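You operate a simulated robot arm through the tools that you are given. There is no shell and no other tool.

The job below is to be done with a simulated robot arm. You get a single attempt, and the scene is never put back.

JOB
Put things in order on the steel stand. At the end: the red spark plug from the steel stand stands where the white grease tub stood; the white adapter from the steel stand stands where the red spark plug stood; the white grease tub from the steel stand stands where the clear beaker stood; the clear beaker is on the blue tray; whatever was shut is shut again. Leave all else as you found it, and nothing knocked over. Set down upright: beaker.

Only the result counts: the job must be done as asked and must still hold three seconds after the hand-in. Knocking over, shifting, dropping, spilling or breaking anything else fails it.

ROBOT AND FRAMES
A 6-joint arm with a two-finger parallel gripper, fixed in place. Base frame: the origin is at the foot of the arm, x ahead of it, y to its left, z up; the work surface is at about z = 0. Units: m, rad, N and s.
With the tool pointing down near the work surface it reaches from about 0.16 to 0.42 m from the base axis. Its first joint turns from -1.152 to 1.152 rad. Payload 1.57 kg.
The tool frame sits at the grasp point between the pads (the TCP): z along the fingers, y along the line on which they close. The tips reach 0.03 m beyond it. Largest opening 0.08 m; finger width 0.017, thickness 0.012; the body of the gripper, 0.04 by 0.082 m, starts 0.08 m behind the TCP.
Orientation is that of the tool frame in the base frame, as a unit quaternion [x, y, z, w]. With the fingers straight down and closing along the base's y, the tool's x points along the base's -x, its y along +y and its z along -z.

CONTROLS
- The arm moves only by the tool send_rows. Its argument "series" is a list of rows, each a list of 7 numbers: the turn, a rotation vector about the tool's x, y, z in rad, then the shift along the tool's x, y, z in m, then the gripper command, from -1 (fully open) to 1 (shut), values between in proportion. In form: [[ax, ay, az, tx, ty, tz, grip], ...]. A call has 1 to 20 rows; each row is the pose to reach, as a shift and turn from the pose commanded when the call began, along the tool's axes at that moment. Each row takes 0.2 s and may step no farther than 0.05 m and 0.15 rad from the row before; otherwise, or with a gripper value out of range, the whole call is refused. A pose out of reach is approached as far as the arm can. The call stops where the force on the tool passes 40 N (or 10 N more than at its start, if that is more) or the arm is blocked; 0.2 s more then pass. The fingers move at their own pace (about 0.153 m/s each) and stop on an object; they squeeze with about 21 N. The grip force told is the motor's: it shows also when the fingers shut on nothing. Time passes only in rows, and 0.2 s behind the last, so rows that repeat a pose let the fingers close. The reply holds the time, the measured pose of the TCP, the force on the tool along the base axes, the opening and the grip force, in the units named above and with some noise, with the torque about the TCP (base axes, N m) and any sound that the robot's microphone picked up.
- Cameras (640 x 400 px; columns grow to the right, rows downward): "scene" is fixed at [0.0373, -0.3236, 0.4179]; the picture's right is [0.90, -0.43, 0.00], its down [-0.28, -0.59, -0.76] and it looks along [0.33, 0.68, -0.65] (base axes); focal length 232 px, centre (320, 200). "wrist" rides on the gripper at [0.072, -0.007, -0.122] in the tool frame; the picture's right is [0.09, 1.00, 0.00], its down [-0.84, 0.08, -0.54] and it looks along [-0.54, 0.05, 0.84] (tool axes); focal length 238 px, centre (320, 200). There is no depth. A picture from a camera that has moved, and an enlarged one, comes with that camera's place and axes in the base frame and with its lens.
- capture(camera): a new picture of that camera. No time passes.
- zoom(camera, box): a new picture of the part [left, top, right, bottom] of that camera's present view, enlarged. No time passes.
- job_done(): hands the job in; it is judged then, once.

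Places have to be worked out from the pictures, the camera data and where the tool is seen. Open the gripper and draw the arm clear of the work before you hand the job in, unless the task says otherwise.

The tools are called after ">>>" as name(argument=value, ...) on one line, values as JSON. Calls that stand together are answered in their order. send_rows: Moves the arm, as the interface text tells. Its arguments: {"type":"object","properties":{"series":{"type":"array","items":{"type":"array","items":{"type":"number"}}}},"required":["series"]} The other tools are called the same way: capture (camera) takes a picture; zoom (camera, box) takes an enlarged picture of a part of a camera's view; job_done () hands the job in.

At the start:

```text
clock: 0.0
eef_pos: [0.2804, -0.0054, 0.2443]
tcp_rot: [0.001, 1.0, 0.0, 0.001]
wrist_force: [0.2, -0.5, -1.0]
moment: [0.03, 0.0, -0.04]
opening: 0.0801
grasp_force: 0.1
```

scene: 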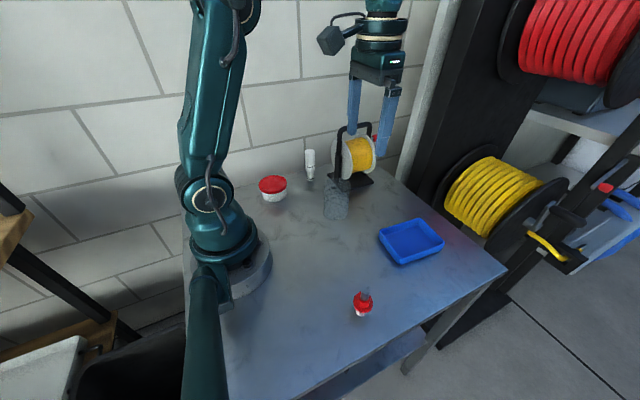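
wrist: 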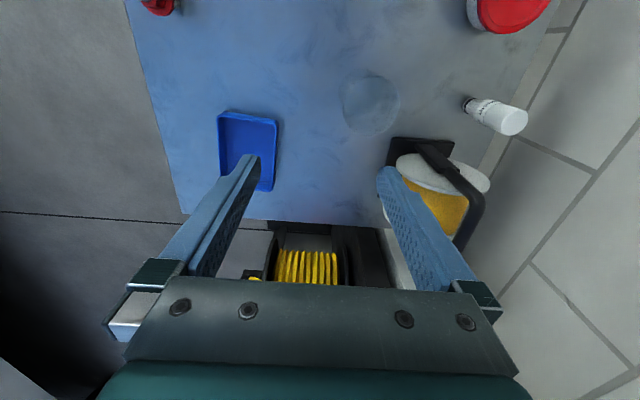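

I'll look closely at the objects before planning anything; the overview shows a red-lidded tub, a white item, a spool on a holder, a clear beaker, a blue tray and a red item near the front edge.

>>> zoom(camera="scene", box=[240, 120, 400, 220])

>>> zoom(camera="scene", box=[320, 210, 480, 330])

>>> zoom(camera="wrist", box=[320, 0, 560, 150])

>>> zoom(camera="wrist", box=[120, 0, 360, 200])

```text
4.00 times, centred on (320, 170) of scene
camera zoom: at [0.0373, -0.3236, 0.4179], right [0.9, -0.43, 0.0], down [-0.28, -0.59, -0.76], along [0.33, 0.68, -0.65], focal length 929 px, centre (320, 320)
```

zoom: 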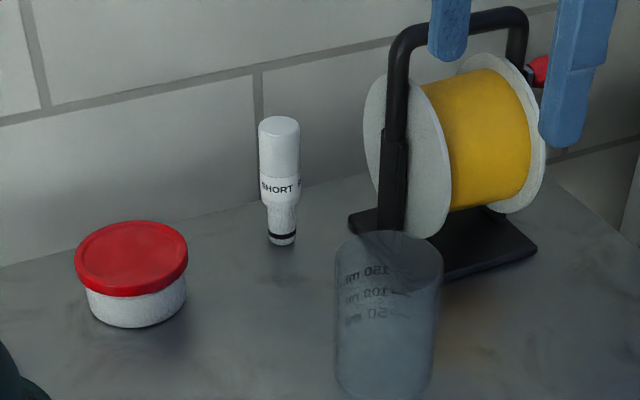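

```text
3.33 times, centred on (400, 270) of scene
camera zoom: at [0.0373, -0.3236, 0.4179], right [0.9, -0.43, 0.0], down [-0.28, -0.59, -0.76], along [0.33, 0.68, -0.65], focal length 774 px, centre (53, -33)
```

zoom: 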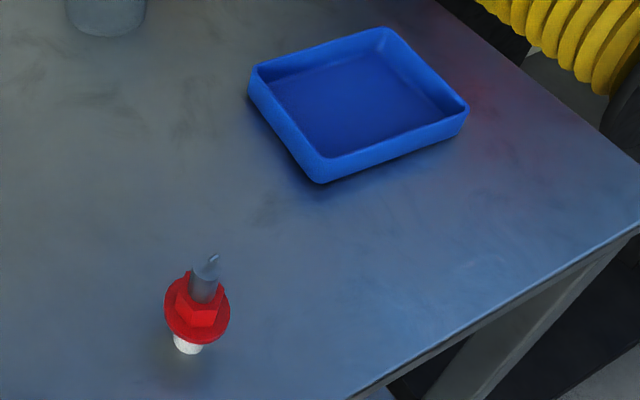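

```text
2.67 times, centred on (440, 75) of wrist
camera zoom: at [0.2074, -0.012, 0.3655], right [-0.09, 1.0, 0.0], down [0.84, 0.08, 0.54], along [0.54, 0.05, -0.84], focal length 636 px, centre (0, 533)
```

zoom: 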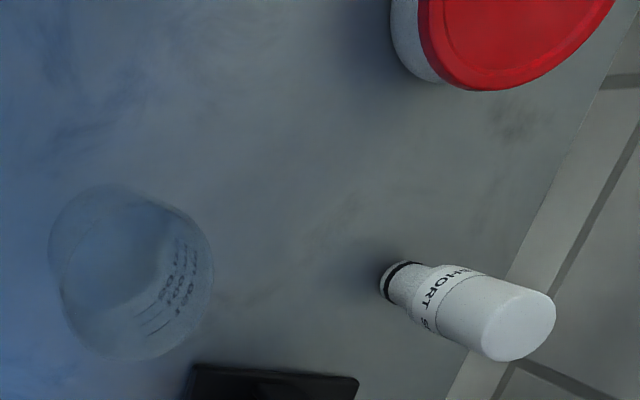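

```text
2.00 times, centred on (240, 100) of wrist
camera zoom: at [0.2074, -0.012, 0.3655], right [-0.09, 1.0, 0.0], down [0.84, 0.08, 0.54], along [0.54, 0.05, -0.84], focal length 477 px, centre (480, 400)
```

zoom: 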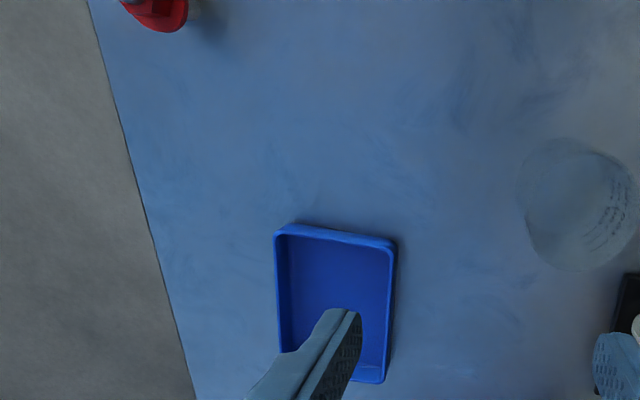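

Objects are identified: tub (~0.14, 0.19), adapter (~0.26, 0.21), beaker (~0.263, 0.053), plug (~0.18, -0.19), tray (~0.375, -0.106). I move above the beaker, staying high, to refine its position with the wrist camera.

>>> send_rows(series=[[0, 0, 0, 0.004, 0.015, 0.01, -1], [0, 0, 0, 0.008, 0.03, 0.025, -1], [0, 0, 0, 0.013, 0.045, 0.045, -1], [0, 0, 0, 0.017, 0.058, 0.06, -1], [0, 0, 0, 0.017, 0.058, 0.06, -1]])

>>> capture(camera="wrist")

>>> capture(camera="scene")

```text
clock: 1.2
eef_pos: [0.2638, 0.0531, 0.1845]
tcp_rot: [0.001, 1.0, 0.0, 0.0]
wrist_force: [0.3, -0.3, 0.2]
moment: [-0.03, 0.02, 0.01]
opening: 0.0801
grasp_force: 0.1
```

```text
taken
camera wrist: at [0.1906, 0.0462, 0.3055], right [-0.09, 1.0, 0.0], down [0.84, 0.08, 0.54], along [0.54, 0.05, -0.84], focal length 238 px, centre (320, 200)
```

wrist: 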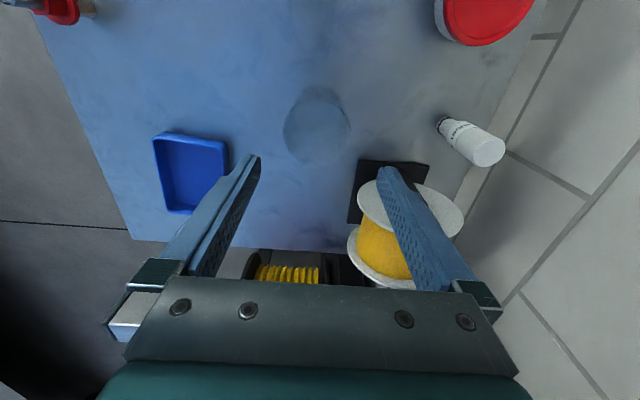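

```text
taken
```

scene: 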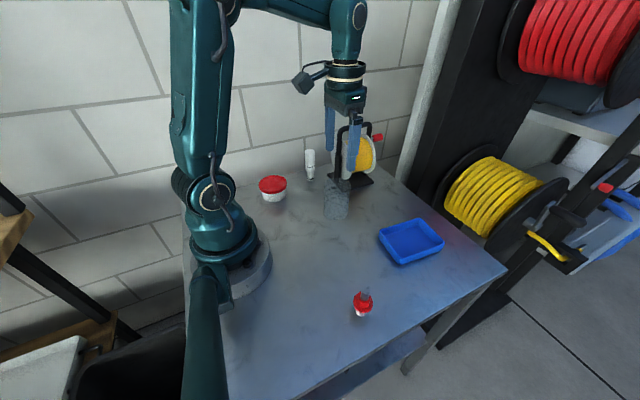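

I zoom into the wrist view to measure the beaker, the tray and the spool stand.

>>> zoom(camera="wrist", box=[240, 60, 400, 160])

>>> zoom(camera="wrist", box=[120, 110, 280, 230])

>>> zoom(camera="scene", box=[290, 130, 450, 270])

```text
4.00 times, centred on (320, 110) of wrist
camera zoom: at [0.1906, 0.0462, 0.3055], right [-0.09, 1.0, 0.0], down [0.84, 0.08, 0.54], along [0.54, 0.05, -0.84], focal length 953 px, centre (320, 560)
```

zoom: 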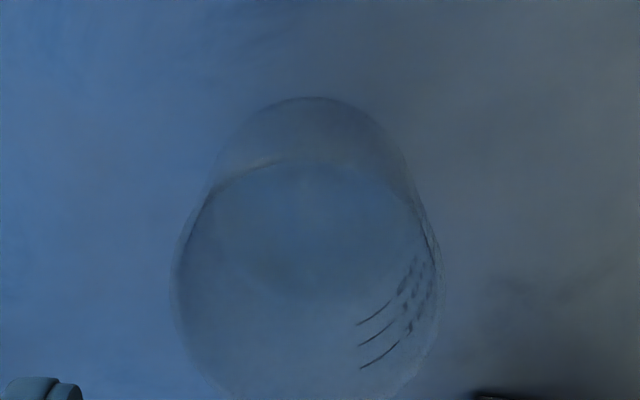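

```text
3.33 times, centred on (200, 170) of wrist
camera zoom: at [0.1906, 0.0462, 0.3055], right [-0.09, 1.0, 0.0], down [0.84, 0.08, 0.54], along [0.54, 0.05, -0.84], focal length 794 px, centre (720, 300)
```

zoom: 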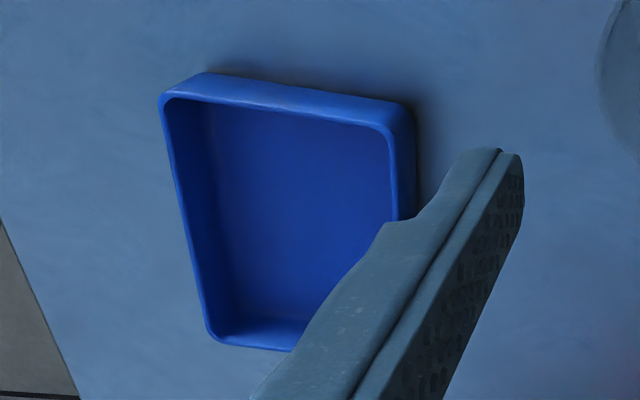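

```text
2.86 times, centred on (370, 200) of scene
camera zoom: at [0.0373, -0.3236, 0.4179], right [0.9, -0.43, 0.0], down [-0.28, -0.59, -0.76], along [0.33, 0.68, -0.65], focal length 663 px, centre (177, 200)
```

zoom: 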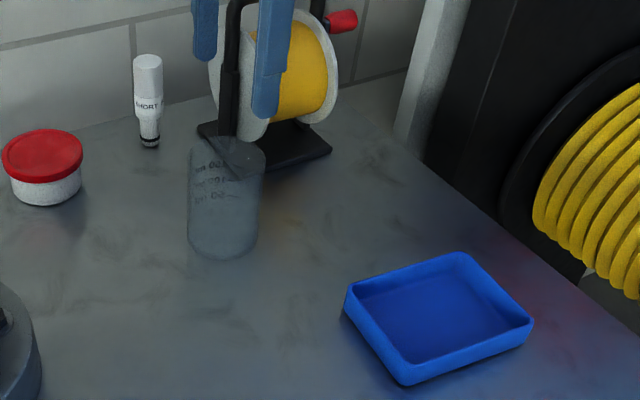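

The beaker measures about 0.061 m in diameter, centre near (0.261, 0.050), height about 0.09. I go lower to just above the rim and check alignment.

>>> send_rows(series=[[0, 0, 0, 0.001, -0.001, 0.015, -1], [0, 0, 0, 0.002, -0.002, 0.03, -1], [0, 0, 0, 0.002, -0.002, 0.044, -1], [0, 0, 0, 0.002, -0.002, 0.044, -1]])

>>> capture(camera="wrist")

>>> zoom(camera="scene", box=[280, 100, 440, 240])

```text
clock: 2.2
eef_pos: [0.2599, 0.0506, 0.1388]
tcp_rot: [0.001, 1.0, -0.001, 0.0]
wrist_force: [0.4, -0.5, 0.9]
moment: [-0.03, -0.02, 0.0]
opening: 0.0801
grasp_force: 0.0
```

```text
taken
camera wrist: at [0.1885, 0.0437, 0.2609], right [-0.09, 1.0, 0.0], down [0.84, 0.08, 0.54], along [0.54, 0.05, -0.84], focal length 238 px, centre (320, 200)
```

wrist: 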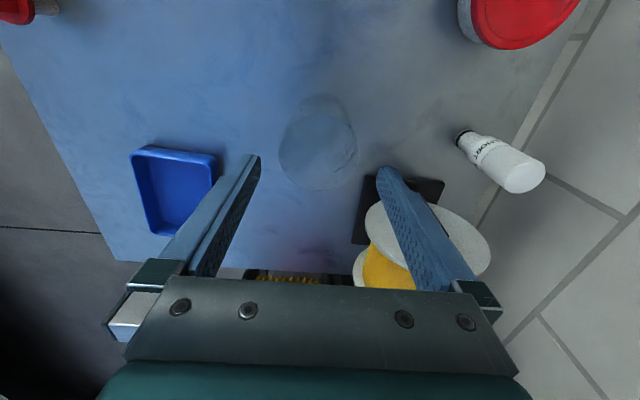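

```text
2.86 times, centred on (360, 170) of scene
camera zoom: at [0.0373, -0.3236, 0.4179], right [0.9, -0.43, 0.0], down [-0.28, -0.59, -0.76], along [0.33, 0.68, -0.65], focal length 663 px, centre (206, 286)
```

zoom: 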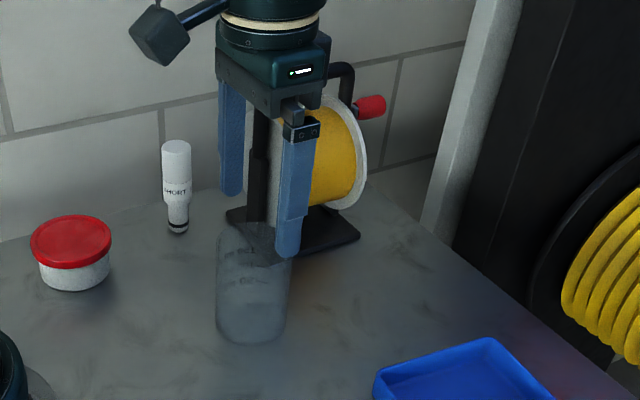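

I zoom the wrist view onto the beaker to compare rim centre and finger mid-line.

>>> zoom(camera="wrist", box=[220, 70, 420, 220])

```text
2.67 times, centred on (320, 145) of wrist
camera zoom: at [0.1885, 0.0437, 0.2609], right [-0.09, 1.0, 0.0], down [0.84, 0.08, 0.54], along [0.54, 0.05, -0.84], focal length 636 px, centre (320, 347)
```

zoom: 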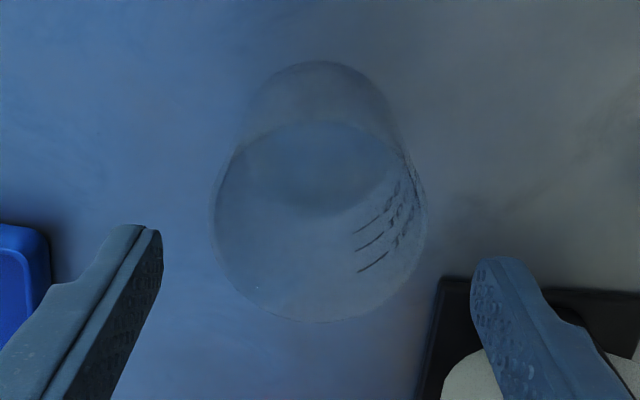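

The rim is centred between the fingers (both views agree within a few mm; beaker about (0.258, 0.050)). I descend to about z = 0.065 with fingers open.

>>> send_rows(series=[[0, 0, 0, 0.001, 0, 0.015, -1], [0, 0, 0, 0.001, 0, 0.03, -1], [0, 0, 0, 0.001, 0, 0.045, -1], [0, 0, 0, 0.001, 0, 0.06, -1], [0, 0, 0, 0.001, 0, 0.073, -1], [0, 0, 0, 0.001, 0, 0.073, -1]])

>>> capture(camera="wrist")

>>> zoom(camera="scene", box=[280, 130, 400, 230])

```text
clock: 3.6
eef_pos: [0.2596, 0.0518, 0.0659]
tcp_rot: [0.0, 1.0, 0.0, -0.001]
wrist_force: [-0.1, 0.2, -0.4]
moment: [0.03, 0.05, -0.01]
opening: 0.0801
grasp_force: 0.1
```

```text
taken
camera wrist: at [0.1871, 0.0445, 0.1878], right [-0.09, 1.0, 0.0], down [0.84, 0.08, 0.54], along [0.54, 0.05, -0.84], focal length 238 px, centre (320, 200)
```

wrist: 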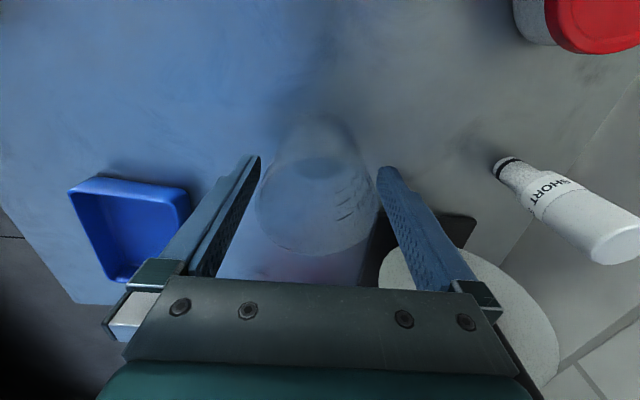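

```text
4.00 times, centred on (340, 180) of scene
camera zoom: at [0.0373, -0.3236, 0.4179], right [0.9, -0.43, 0.0], down [-0.28, -0.59, -0.76], along [0.33, 0.68, -0.65], focal length 929 px, centre (240, 280)
```

zoom: 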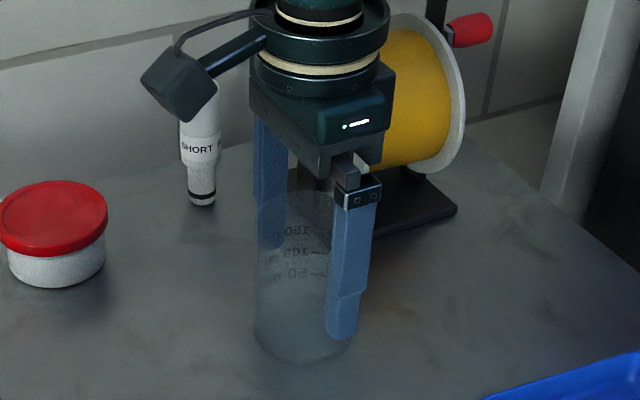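

I zoom tightly on the beaker between the fingers in both views to check its fore-aft centring before closing.

>>> zoom(camera="wrist", box=[230, 100, 410, 290])

>>> zoom(camera="scene", box=[300, 170, 380, 230])

```text
2.11 times, centred on (320, 195) of wrist
camera zoom: at [0.1871, 0.0445, 0.1878], right [-0.09, 1.0, 0.0], down [0.84, 0.08, 0.54], along [0.54, 0.05, -0.84], focal length 502 px, centre (320, 210)
```

zoom: 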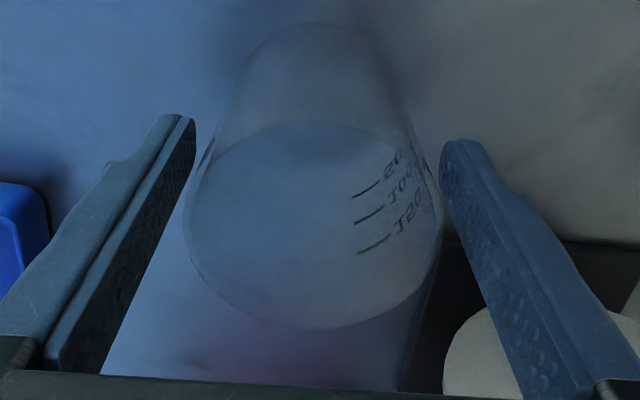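

```text
6.67 times, centred on (340, 200) of scene
camera zoom: at [0.0373, -0.3236, 0.4179], right [0.9, -0.43, 0.0], down [-0.28, -0.59, -0.76], along [0.33, 0.68, -0.65], focal length 1548 px, centre (187, 200)
```

zoom: 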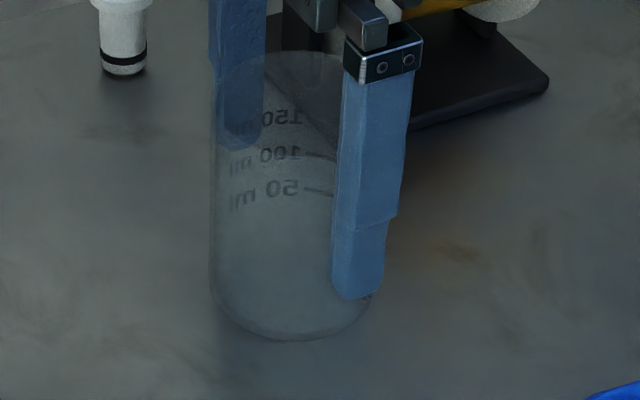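

Both views agree the beaker sits at about (0.260, 0.051), centred at the TCP. I close gently in steps and read the grip force.

>>> send_rows(series=[[0, 0, 0, 0, 0, 0, -0.6], [0, 0, 0, 0, 0, 0, -0.45], [0, 0, 0, 0, 0, 0, -0.4], [0, 0, 0, 0, 0, 0, -0.4]])

```text
clock: 4.6
eef_pos: [0.2607, 0.0523, 0.0657]
tcp_rot: [0.001, 1.0, -0.001, 0.001]
wrist_force: [0.3, -0.1, 0.2]
moment: [0.01, 0.04, -0.02]
opening: 0.0594
grasp_force: 20.9
```

The beaker is held (0.0594 m, 21 N). I lift it 0.07 m straight up and check.

>>> send_rows(series=[[0, 0, 0, 0, 0, -0.003, -0.3], [0, 0, 0, 0, 0, -0.01, -0.3], [0, 0, 0, 0, 0, -0.025, -0.3], [0, 0, 0, 0, 0, -0.04, -0.3], [0, 0, 0, 0, 0, -0.055, -0.3], [0, 0, 0, 0, 0, -0.07, -0.3], [0, 0, 0, 0, 0, -0.07, -0.3]])

>>> capture(camera="wrist")

>>> capture(camera="scene")

```text
clock: 6.2
eef_pos: [0.2596, 0.0504, 0.1366]
tcp_rot: [0.001, 1.0, 0.0, 0.001]
wrist_force: [-0.5, 0.5, -0.8]
moment: [0.02, -0.04, -0.01]
opening: 0.0594
grasp_force: 21.2
```

```text
taken
camera wrist: at [0.1884, 0.0434, 0.2576], right [-0.09, 1.0, 0.0], down [0.84, 0.08, 0.54], along [0.54, 0.05, -0.84], focal length 238 px, centre (320, 200)
```

wrist: 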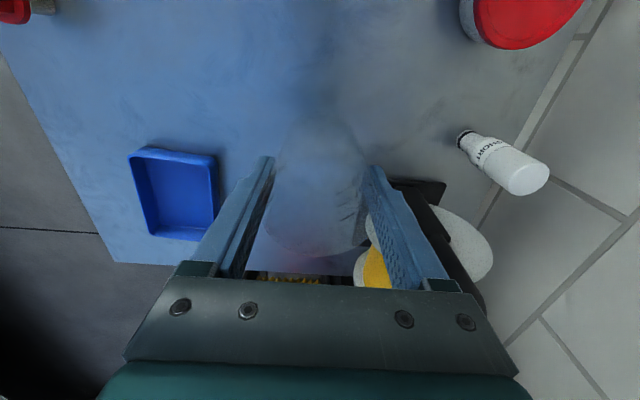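

```text
taken
```

scene: 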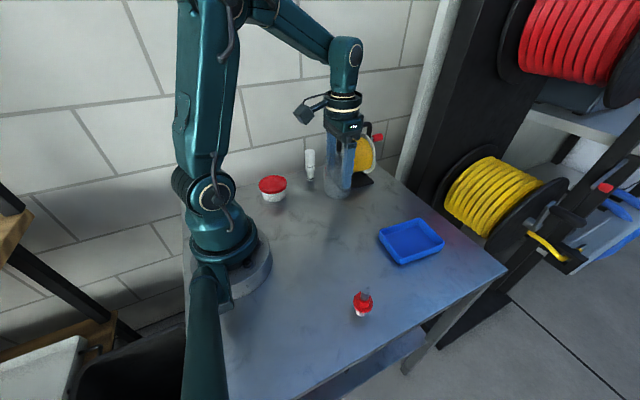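

The beaker is lifted upright. I take a closer look at the tray to refine its centre and wall height before carrying the beaker there.

>>> zoom(camera="wrist", box=[100, 120, 260, 260])

>>> zoom(camera="scene", box=[360, 200, 460, 280])

```text
2.86 times, centred on (180, 190) of wrist
camera zoom: at [0.1884, 0.0434, 0.2576], right [-0.09, 1.0, 0.0], down [0.84, 0.08, 0.54], along [0.54, 0.05, -0.84], focal length 681 px, centre (720, 229)
```

zoom: 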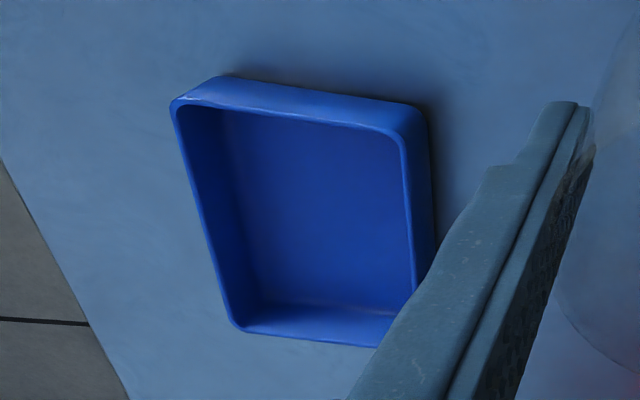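

```text
5.00 times, centred on (410, 240) of scene
camera zoom: at [0.0373, -0.3236, 0.4179], right [0.9, -0.43, 0.0], down [-0.28, -0.59, -0.76], along [0.33, 0.68, -0.65], focal length 1161 px, centre (-130, 0)
```

zoom: 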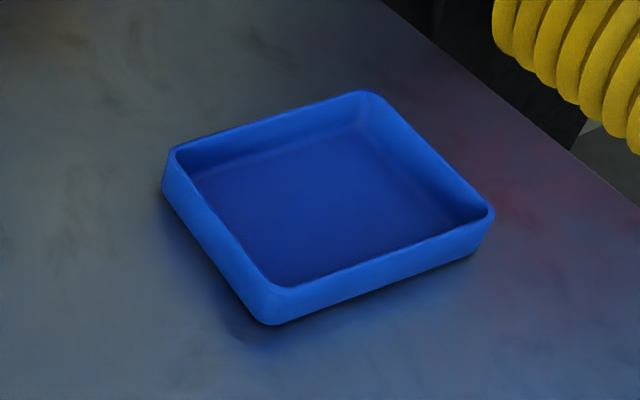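

Scene and wrist estimates of the tray centre are (0.367, -0.103) and (0.362, -0.112). I carry the beaker level to (0.364, -0.108) at height and check the alignment directly.

>>> send_rows(series=[[0, 0, 0, -0.005, -0.008, 0, -0.3], [0, 0, 0, -0.015, -0.023, 0, -0.3], [0, 0, 0, -0.03, -0.045, 0, -0.3], [0, 0, 0, -0.045, -0.068, 0, -0.3], [0, 0, 0, -0.06, -0.091, 0, -0.3], [0, 0, 0, -0.075, -0.114, 0, -0.3], [0, 0, 0, -0.09, -0.137, 0, -0.3], [0, 0, 0, -0.1, -0.152, 0, -0.3], [0, 0, 0, -0.104, -0.158, 0, -0.3], [0, 0, 0, -0.104, -0.158, 0, -0.3]])

>>> capture(camera="wrist")

>>> capture(camera="scene")

```text
clock: 8.4
eef_pos: [0.3629, -0.109, 0.1353]
tcp_rot: [0.001, 1.0, 0.0, 0.0]
wrist_force: [0.1, 0.9, -0.7]
moment: [0.02, -0.02, 0.02]
opening: 0.0591
grasp_force: 20.6
```

```text
taken
camera wrist: at [0.2905, -0.1154, 0.2574], right [-0.09, 1.0, 0.0], down [0.84, 0.08, 0.54], along [0.54, 0.05, -0.84], focal length 238 px, centre (320, 200)
```

wrist: 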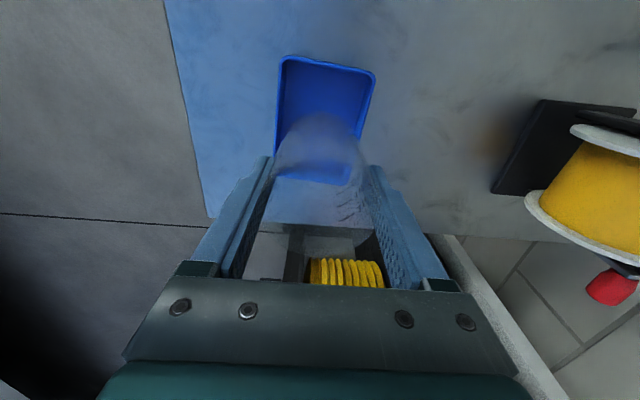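

```text
taken
```

scene: 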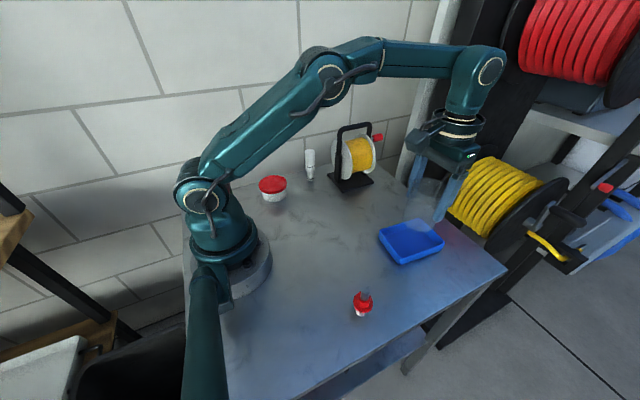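

>>> zoom(camera="wrist", box=[230, 30, 420, 200])

>>> zoom(camera="scene", box=[360, 150, 480, 275])

```text
2.35 times, centred on (325, 115) of wrist
camera zoom: at [0.2905, -0.1154, 0.2574], right [-0.09, 1.0, 0.0], down [0.84, 0.08, 0.54], along [0.54, 0.05, -0.84], focal length 561 px, centre (308, 400)
```

zoom: 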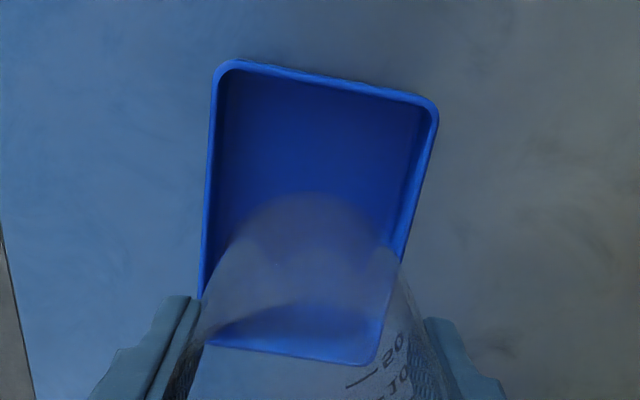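

```text
3.20 times, centred on (420, 212) of scene
camera zoom: at [0.0373, -0.3236, 0.4179], right [0.9, -0.43, 0.0], down [-0.28, -0.59, -0.76], along [0.33, 0.68, -0.65], focal length 743 px, centre (0, 160)
```

zoom: 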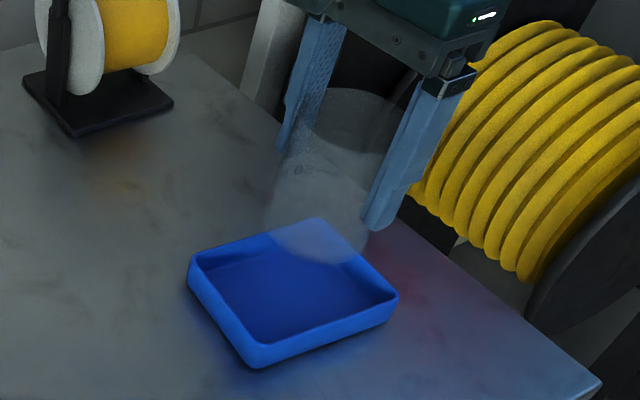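

With the rim at z ≈ 0.025 both cameras agree on tray centre ≈ (0.361, -0.109), and the beaker is over it. I lower until its base is just above the rim and check again.

>>> send_rows(series=[[0, 0, 0, 0.001, 0, 0.01, -0.3], [0, 0, 0, 0.002, 0, 0.02, -0.3], [0, 0, 0, 0.002, 0, 0.03, -0.3], [0, 0, 0, 0.002, 0, 0.037, -0.3], [0, 0, 0, 0.002, 0, 0.037, -0.3]])

>>> zoom(camera="wrist", box=[230, 30, 420, 200])

>>> zoom(camera="scene", box=[360, 170, 480, 275])

```text
clock: 9.6
eef_pos: [0.3632, -0.1075, 0.0999]
tcp_rot: [0.0, 1.0, 0.0, 0.0]
wrist_force: [0.7, 0.2, -0.3]
moment: [0.0, 0.01, 0.01]
opening: 0.0594
grasp_force: 21.4
```

```text
2.35 times, centred on (325, 115) of wrist
camera zoom: at [0.2893, -0.1142, 0.2215], right [-0.09, 1.0, 0.0], down [0.84, 0.08, 0.54], along [0.54, 0.05, -0.84], focal length 561 px, centre (308, 400)
```

zoom: 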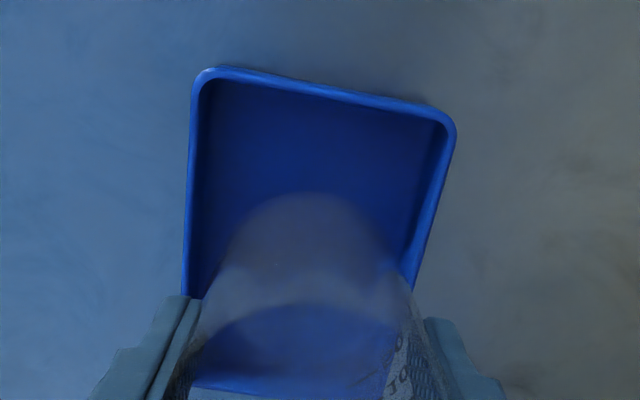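

```text
3.81 times, centred on (420, 222) of scene
camera zoom: at [0.0373, -0.3236, 0.4179], right [0.9, -0.43, 0.0], down [-0.28, -0.59, -0.76], along [0.33, 0.68, -0.65], focal length 884 px, centre (-61, 114)
```

zoom: 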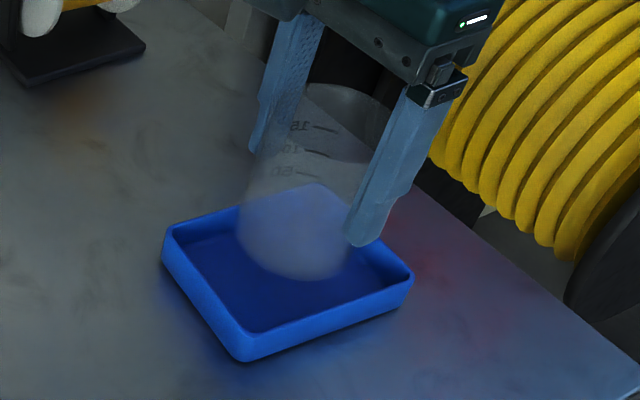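

Alignment looks good (within ~2 mm). I lower into the tray, ending just above the floor.

>>> send_rows(series=[[0, 0, 0, 0.001, -0.001, 0.008, -0.3], [0, 0, 0, 0.001, -0.001, 0.016, -0.3], [0, 0, 0, 0.001, -0.001, 0.023, -0.3], [0, 0, 0, 0.001, -0.001, 0.028, -0.3], [0, 0, 0, 0.001, -0.001, 0.028, -0.3]])

>>> zoom(camera="wrist", box=[230, 30, 420, 200])

>>> zoom(camera="scene", box=[370, 190, 460, 270])

```text
clock: 10.8
eef_pos: [0.3611, -0.1092, 0.0714]
tcp_rot: [0.001, 1.0, 0.0, 0.0]
wrist_force: [-0.3, 0.3, -1.1]
moment: [0.01, 0.0, 0.0]
opening: 0.0591
grasp_force: 21.1
```

```text
2.35 times, centred on (325, 115) of wrist
camera zoom: at [0.2881, -0.116, 0.1936], right [-0.09, 1.0, 0.0], down [0.84, 0.08, 0.54], along [0.54, 0.05, -0.84], focal length 561 px, centre (308, 400)
```

zoom: 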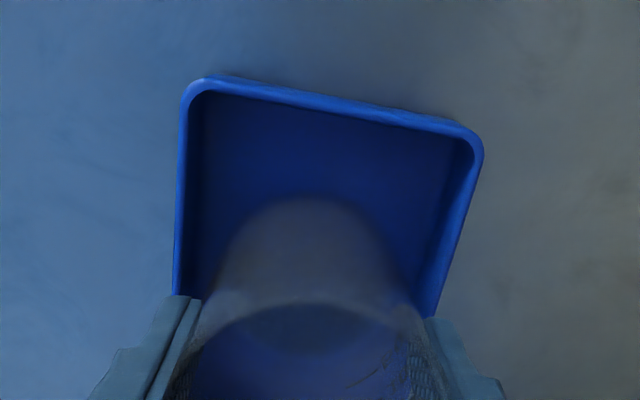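

```text
5.00 times, centred on (415, 230) of scene
camera zoom: at [0.0373, -0.3236, 0.4179], right [0.9, -0.43, 0.0], down [-0.28, -0.59, -0.76], along [0.33, 0.68, -0.65], focal length 1161 px, centre (-155, 50)
```

zoom: 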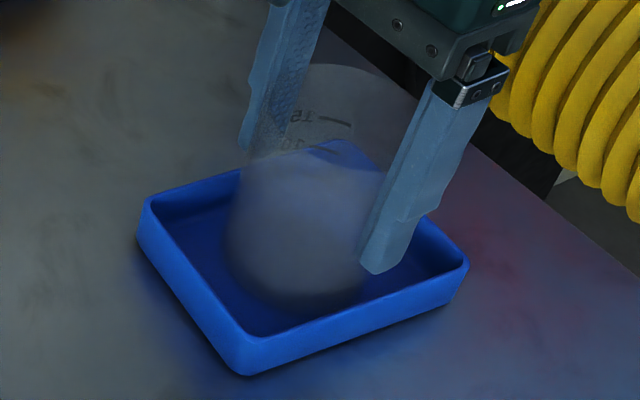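

The beaker is well inside the tray walls, base about 5 mm up. I lower in millimetre steps watching the force.

>>> send_rows(series=[[0, 0, 0, 0, 0, 0.001, -0.3], [0, 0, 0, 0, 0, 0.002, -0.3], [0, 0, 0, 0, 0, 0.002, -0.3]])

```text
clock: 11.6
eef_pos: [0.3607, -0.1087, 0.072]
tcp_rot: [0.001, 1.0, 0.0, 0.001]
wrist_force: [-0.3, -0.4, 1.0]
moment: [0.03, 0.04, 0.0]
opening: 0.059
grasp_force: 21.0
```

Readings are within noise; I continue another millimetre or two.

>>> send_rows(series=[[0, 0, 0, 0, 0, 0.001, -0.3], [0, 0, 0, 0, 0, 0.001, -0.3]])

>>> send_rows(series=[[0, 0, 0, 0, 0, 0.001, -0.3], [0, 0, 0, 0, 0, 0.001, -0.3]])

```text
clock: 12.2
eef_pos: [0.3608, -0.1077, 0.0699]
tcp_rot: [0.001, 1.0, -0.001, 0.001]
wrist_force: [-5.0, -0.6, 15.0]
moment: [0.05, 0.19, 0.11]
opening: 0.0589
grasp_force: 21.1
```

```text
clock: 12.8
eef_pos: [0.3611, -0.1079, 0.0691]
tcp_rot: [0.001, 1.0, -0.001, 0.003]
wrist_force: [2.0, -2.1, 17.3]
moment: [-0.12, -0.17, 0.16]
opening: 0.0588
grasp_force: 20.9
```

The beaker touches the tray floor. I relax by a millimetre and open the fingers gradually.

>>> send_rows(series=[[0, 0, 0, 0, 0, -0.001, -0.35], [0, 0, 0, 0, 0, -0.001, -0.45], [0, 0, 0, 0, 0, -0.001, -0.55], [0, 0, 0, 0, 0, -0.001, -0.7], [0, 0, 0, 0, 0, -0.001, -0.85], [0, 0, 0, 0, 0, -0.001, -1], [0, 0, 0, 0, 0, -0.001, -1]])

>>> capture(camera="wrist")

>>> zoom(camera="scene", box=[370, 190, 460, 270])

```text
clock: 14.4
eef_pos: [0.3602, -0.1089, 0.07]
tcp_rot: [0.001, 1.0, 0.0, 0.001]
wrist_force: [0.2, 0.6, -0.5]
moment: [0.0, -0.02, 0.01]
opening: 0.0802
grasp_force: 0.0
```

```text
taken
camera wrist: at [0.2881, -0.1151, 0.191], right [-0.09, 1.0, 0.0], down [0.84, 0.08, 0.54], along [0.54, 0.05, -0.84], focal length 238 px, centre (320, 200)
```

wrist: 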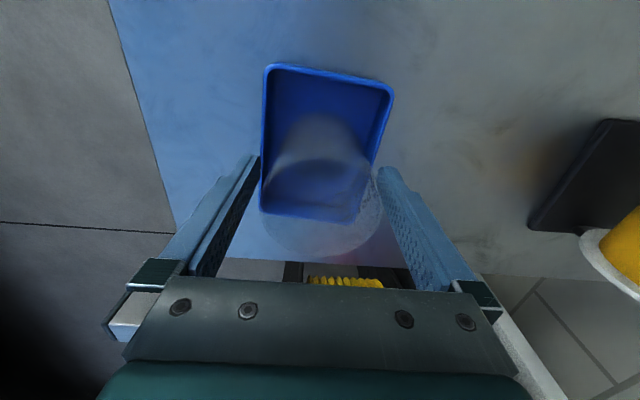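

```text
5.00 times, centred on (415, 230) of scene
camera zoom: at [0.0373, -0.3236, 0.4179], right [0.9, -0.43, 0.0], down [-0.28, -0.59, -0.76], along [0.33, 0.68, -0.65], focal length 1161 px, centre (-155, 50)
```

zoom: 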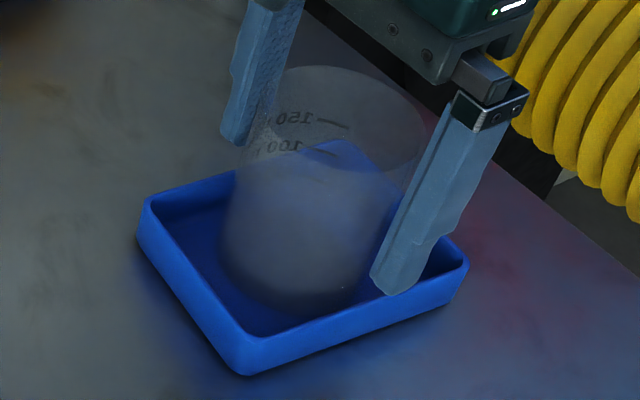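

The beaker stands upright in the tray. I raise straight up, clear of the rim.

>>> send_rows(series=[[0, 0, 0, 0, 0, -0.01, -1], [0, 0, 0, 0, 0, -0.03, -1], [0, 0, 0, 0, 0, -0.055, -1], [0, 0, 0, 0, 0, -0.085, -1], [0, 0, 0, 0, 0, -0.115, -1], [0, 0, 0, 0, 0, -0.135, -1], [0, 0, 0, 0, 0, -0.135, -1]])

>>> capture(camera="scene")

```text
clock: 16.0
eef_pos: [0.3512, -0.106, 0.1991]
tcp_rot: [0.002, 1.0, -0.001, 0.0]
wrist_force: [-0.5, 0.7, 0.3]
moment: [0.01, 0.01, -0.01]
opening: 0.0799
grasp_force: 0.2
out of reach, approached as far as the arm can: row 6, 7
```

```text
taken
```

scene: 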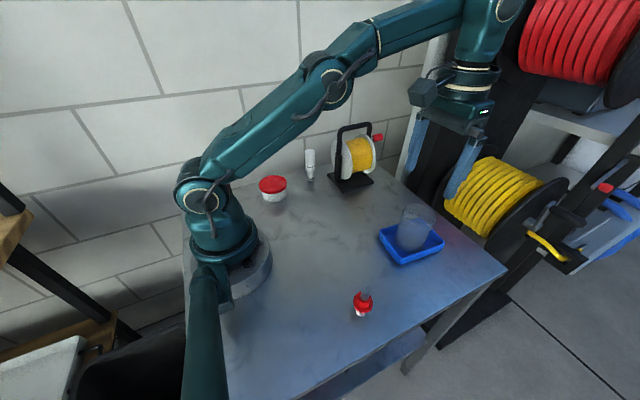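

The tray and beaker are fine. I now swing over to above the tub, turning the tool along the way (base yaw ≈ +0.94) and staying at z≈0.2.

>>> send_rows(series=[[0, 0, -0.05, 0.015, 0.015, 0, -1], [0, 0, -0.14, 0.035, 0.045, 0, -1], [0, 0, -0.23, 0.057, 0.075, 0, -1], [0, 0, -0.32, 0.079, 0.105, 0, -1], [0, 0, -0.41, 0.101, 0.135, 0, -1], [0, 0, -0.5, 0.123, 0.165, 0, -1], [0, 0, -0.59, 0.145, 0.195, 0, -1], [0, 0, -0.68, 0.167, 0.225, 0, -1], [0, 0, -0.78, 0.19, 0.255, 0, -1], [0, 0, -0.87, 0.21, 0.28, 0, -1], [0, 0, -0.94, 0.22, 0.295, 0, -1], [0, 0, -0.94, 0.22, 0.295, 0, -1]])

>>> capture(camera="wrist")

>>> capture(camera="scene")

```text
clock: 18.6
eef_pos: [0.1379, 0.1874, 0.1981]
tcp_rot: [-0.452, 0.892, 0.0, 0.0]
wrist_force: [-0.4, -0.8, 0.0]
moment: [0.0, 0.06, -0.03]
opening: 0.08
grasp_force: 0.1
out of reach, approached as far as the arm can: row 11, 12
```

```text
taken
camera wrist: at [0.1003, 0.1247, 0.3206], right [-0.86, 0.51, 0.0], down [0.43, 0.72, 0.54], along [0.28, 0.46, -0.84], focal length 238 px, centre (320, 200)
```

wrist: 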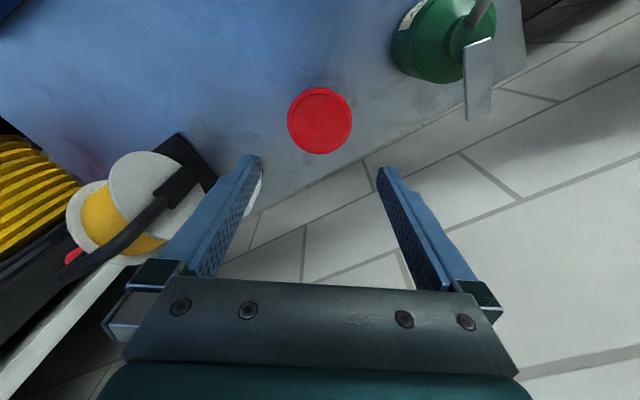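

```text
taken
```

scene: 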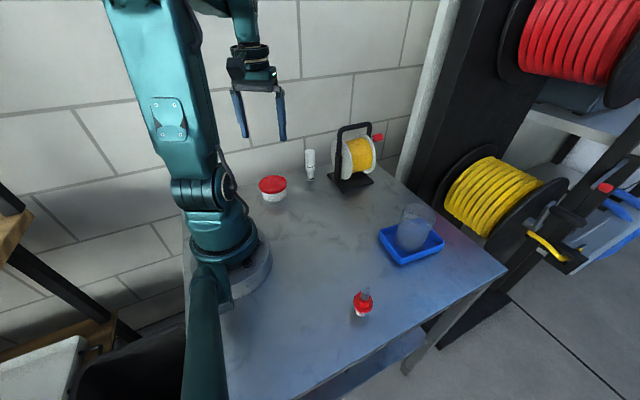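

A green object near the wall beside the robot's foot (hidden from the scene camera) is now visible. I zoom on it and on the tub.

>>> zoom(camera="wrist", box=[360, 0, 540, 130])

>>> zoom(camera="wrist", box=[240, 70, 400, 170])

>>> zoom(camera="scene", box=[240, 140, 340, 220])

```text
3.08 times, centred on (450, 65) of wrist
camera zoom: at [0.1003, 0.1247, 0.3206], right [-0.86, 0.51, 0.0], down [0.43, 0.72, 0.54], along [0.28, 0.46, -0.84], focal length 733 px, centre (-80, 615)
```

zoom: 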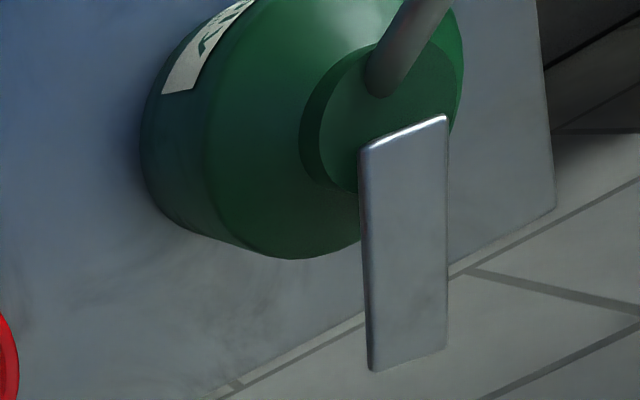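

```text
4.00 times, centred on (320, 120) of wrist
camera zoom: at [0.1003, 0.1247, 0.3206], right [-0.86, 0.51, 0.0], down [0.43, 0.72, 0.54], along [0.28, 0.46, -0.84], focal length 953 px, centre (320, 520)
```

zoom: 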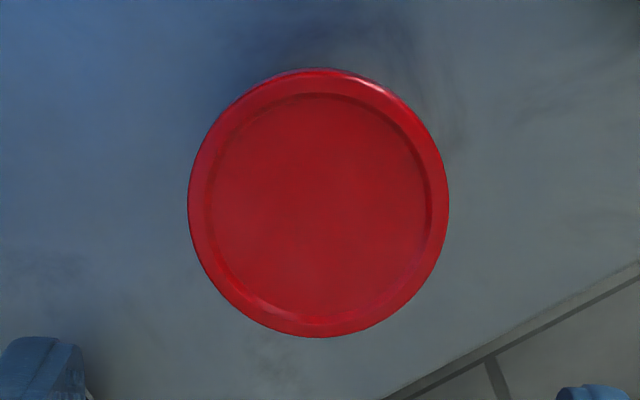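

```text
5.00 times, centred on (290, 180) of scene
camera zoom: at [0.0373, -0.3236, 0.4179], right [0.9, -0.43, 0.0], down [-0.28, -0.59, -0.76], along [0.33, 0.68, -0.65], focal length 1161 px, centre (470, 300)
```

zoom: 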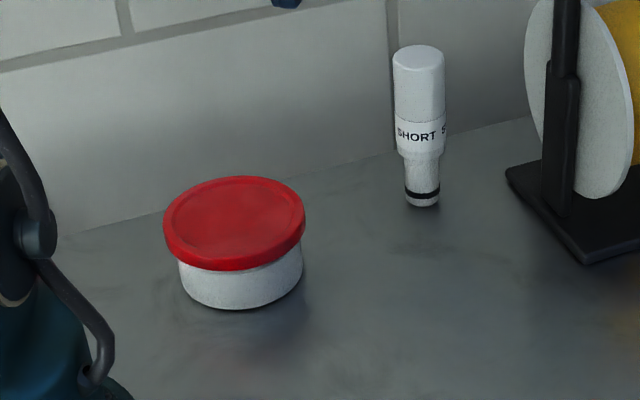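

The tub's lid is ~0.075 m wide, centred under the TCP at about (0.139, 0.190), and the green oiler at (0, 0.2) is well clear. I descend to just above the lid to verify the tight clearance.

>>> send_rows(series=[[0, 0, 0, -0.001, 0, 0.02, -1], [0, 0, 0, -0.002, 0, 0.045, -1], [0, 0, 0, -0.002, 0, 0.07, -1], [0, 0, 0, -0.002, 0, 0.095, -1], [0, 0, 0, -0.002, 0, 0.114, -1], [0, 0, 0, -0.002, 0, 0.114, -1]])

>>> capture(camera="wrist")

>>> zoom(camera="scene", box=[220, 110, 340, 220])

```text
clock: 20.0
eef_pos: [0.1381, 0.1866, 0.0837]
tcp_rot: [-0.452, 0.892, -0.001, 0.001]
wrist_force: [-0.2, -0.1, -0.1]
moment: [0.01, 0.02, -0.06]
opening: 0.0799
grasp_force: 0.2
```

```text
taken
camera wrist: at [0.101, 0.1244, 0.2061], right [-0.86, 0.51, 0.0], down [0.43, 0.72, 0.54], along [0.28, 0.46, -0.84], focal length 238 px, centre (320, 200)
```

wrist: 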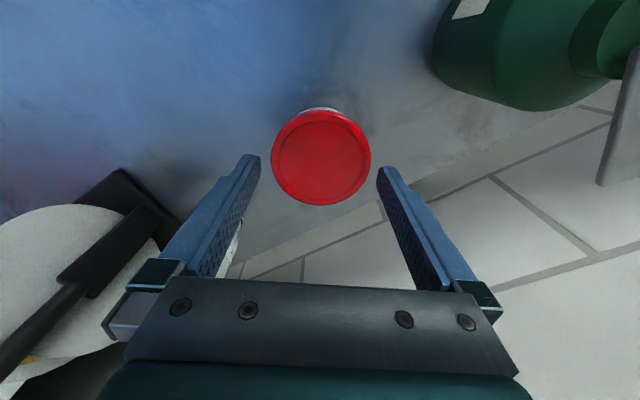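

```text
3.64 times, centred on (280, 165) of scene
camera zoom: at [0.0373, -0.3236, 0.4179], right [0.9, -0.43, 0.0], down [-0.28, -0.59, -0.76], along [0.33, 0.68, -0.65], focal length 844 px, centre (466, 327)
```

zoom: 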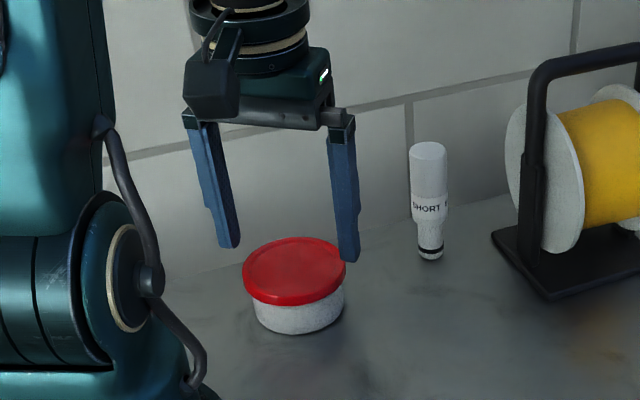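

I zoom on the lid and finger tips to compare centre-lines.

>>> zoom(camera="wrist", box=[230, 95, 410, 210])

```text
3.48 times, centred on (320, 152) of wrist
camera zoom: at [0.101, 0.1244, 0.2061], right [-0.86, 0.51, 0.0], down [0.43, 0.72, 0.54], along [0.28, 0.46, -0.84], focal length 829 px, centre (320, 365)
```

zoom: 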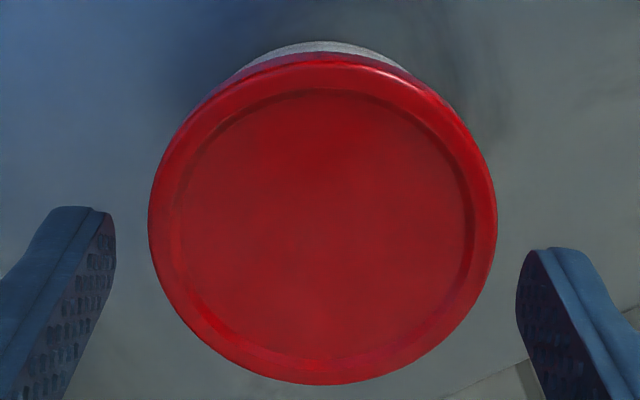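

The lid centre is ~1 mm to the +y side and ~2.6 mm outward relative to the finger mid-point. I correct that and descend in small steps around the lid.

>>> send_rows(series=[[0, 0, 0, -0.0026, 0.001, 0.0, -1], [0, 0, 0, -0.0026, 0.001, 0.006, -1], [0, 0, 0, -0.0026, 0.001, 0.011, -1], [0, 0, 0, -0.0026, 0.001, 0.011, -1]])

>>> zoom(camera="wrist", box=[230, 95, 410, 230])

>>> zoom(camera="scene", box=[240, 140, 340, 220])

```text
clock: 21.0
eef_pos: [0.14, 0.189, 0.0735]
tcp_rot: [-0.452, 0.892, -0.001, 0.0]
wrist_force: [-0.8, -0.4, 0.1]
moment: [-0.01, 0.0, -0.03]
opening: 0.0799
grasp_force: 0.1
```

```text
2.96 times, centred on (320, 162) of wrist
camera zoom: at [0.1017, 0.1268, 0.1952], right [-0.86, 0.51, 0.0], down [0.43, 0.72, 0.54], along [0.28, 0.46, -0.84], focal length 706 px, centre (320, 311)
```

zoom: 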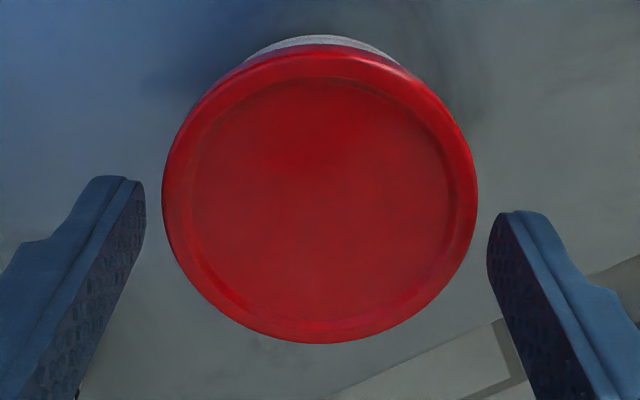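

```text
5.00 times, centred on (290, 180) of scene
camera zoom: at [0.0373, -0.3236, 0.4179], right [0.9, -0.43, 0.0], down [-0.28, -0.59, -0.76], along [0.33, 0.68, -0.65], focal length 1161 px, centre (470, 300)
```

zoom: 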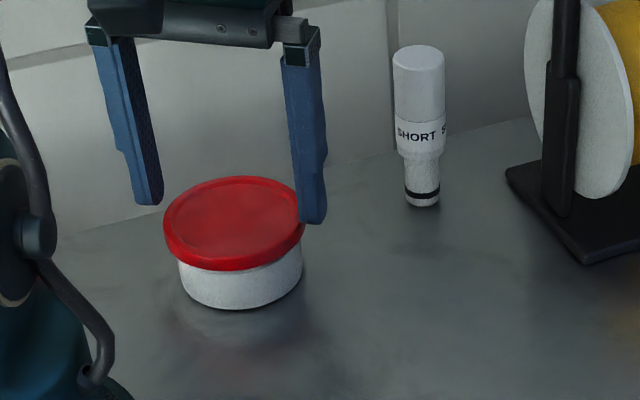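

Clearance is about 2.5–3 mm each side. I continue descending slowly so the tips pass the lid rim.

>>> send_rows(series=[[0, 0, 0, 0, 0.0005, 0.004, -1], [0, 0, 0, 0, 0.0005, 0.008, -1], [0, 0, 0, 0, 0.0005, 0.012, -1], [0, 0, 0, 0, 0.0005, 0.012, -1]])

>>> zoom(camera="wrist", box=[230, 95, 410, 230])

>>> zoom(camera="scene", box=[240, 140, 340, 220])

```text
clock: 22.0
eef_pos: [0.1396, 0.1901, 0.0617]
tcp_rot: [-0.451, 0.892, 0.0, 0.0]
wrist_force: [-0.7, 0.3, 0.5]
moment: [0.01, -0.01, -0.01]
opening: 0.0802
grasp_force: 0.1
```

```text
2.96 times, centred on (320, 162) of wrist
camera zoom: at [0.1019, 0.1275, 0.1829], right [-0.86, 0.51, 0.0], down [0.43, 0.72, 0.54], along [0.28, 0.46, -0.84], focal length 706 px, centre (320, 311)
```

zoom: 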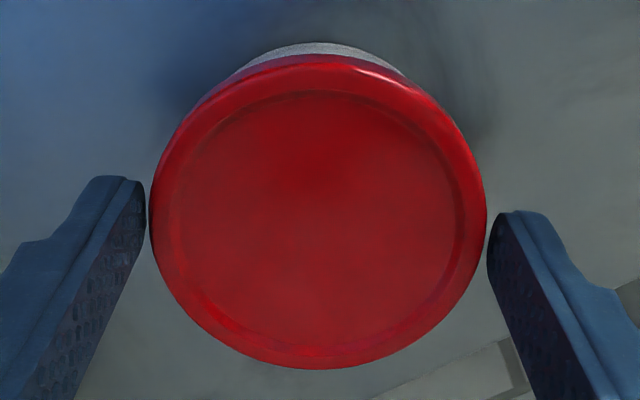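

```text
5.00 times, centred on (290, 180) of scene
camera zoom: at [0.0373, -0.3236, 0.4179], right [0.9, -0.43, 0.0], down [-0.28, -0.59, -0.76], along [0.33, 0.68, -0.65], focal length 1161 px, centre (470, 300)
```

zoom: 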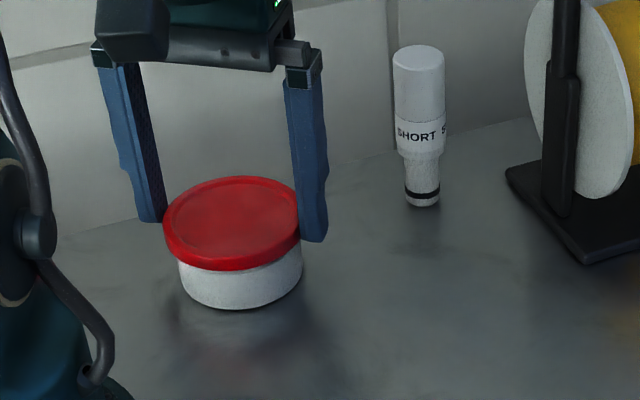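

No contact; the tips are passing beside the lid. I go down to TCP z ≈ 0.037.

>>> send_rows(series=[[0, 0, 0, 0, 0, 0.006, -1], [0, 0, 0, 0, 0, 0.012, -1], [0, 0, 0, 0, 0, 0.018, -1], [0, 0, 0, 0, 0, 0.024, -1], [0, 0, 0, 0, 0, 0.024, -1]])

>>> capture(camera="wrist")

>>> zoom(camera="scene", box=[240, 140, 340, 220])

```text
clock: 23.2
eef_pos: [0.1394, 0.1903, 0.0369]
tcp_rot: [-0.452, 0.892, 0.0, 0.0]
wrist_force: [-0.1, 0.1, -0.3]
moment: [0.04, -0.02, 0.01]
opening: 0.08
grasp_force: 0.1
```

```text
taken
camera wrist: at [0.1021, 0.1279, 0.1586], right [-0.86, 0.51, 0.0], down [0.43, 0.72, 0.54], along [0.28, 0.46, -0.84], focal length 238 px, centre (320, 200)
```

wrist: 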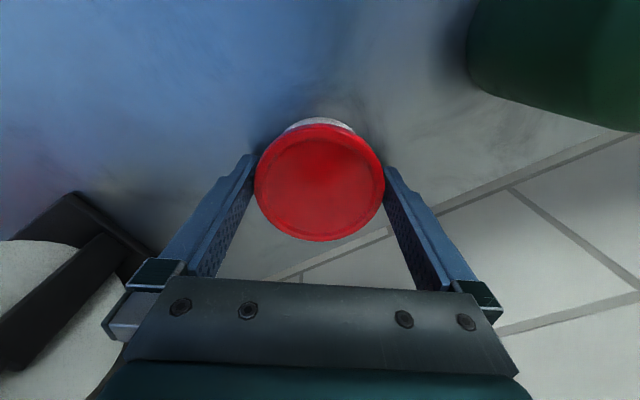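

```text
5.00 times, centred on (290, 180) of scene
camera zoom: at [0.0373, -0.3236, 0.4179], right [0.9, -0.43, 0.0], down [-0.28, -0.59, -0.76], along [0.33, 0.68, -0.65], focal length 1161 px, centre (470, 300)
```

zoom: 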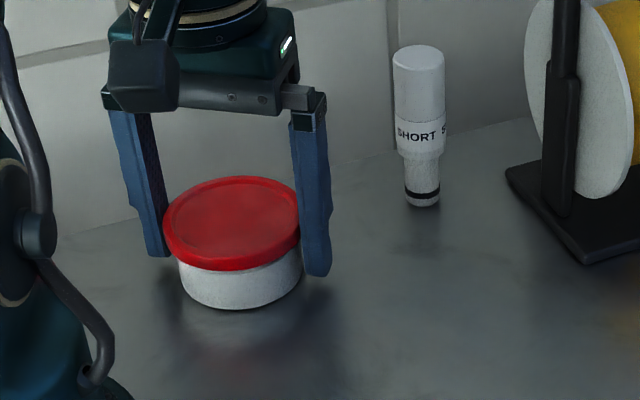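

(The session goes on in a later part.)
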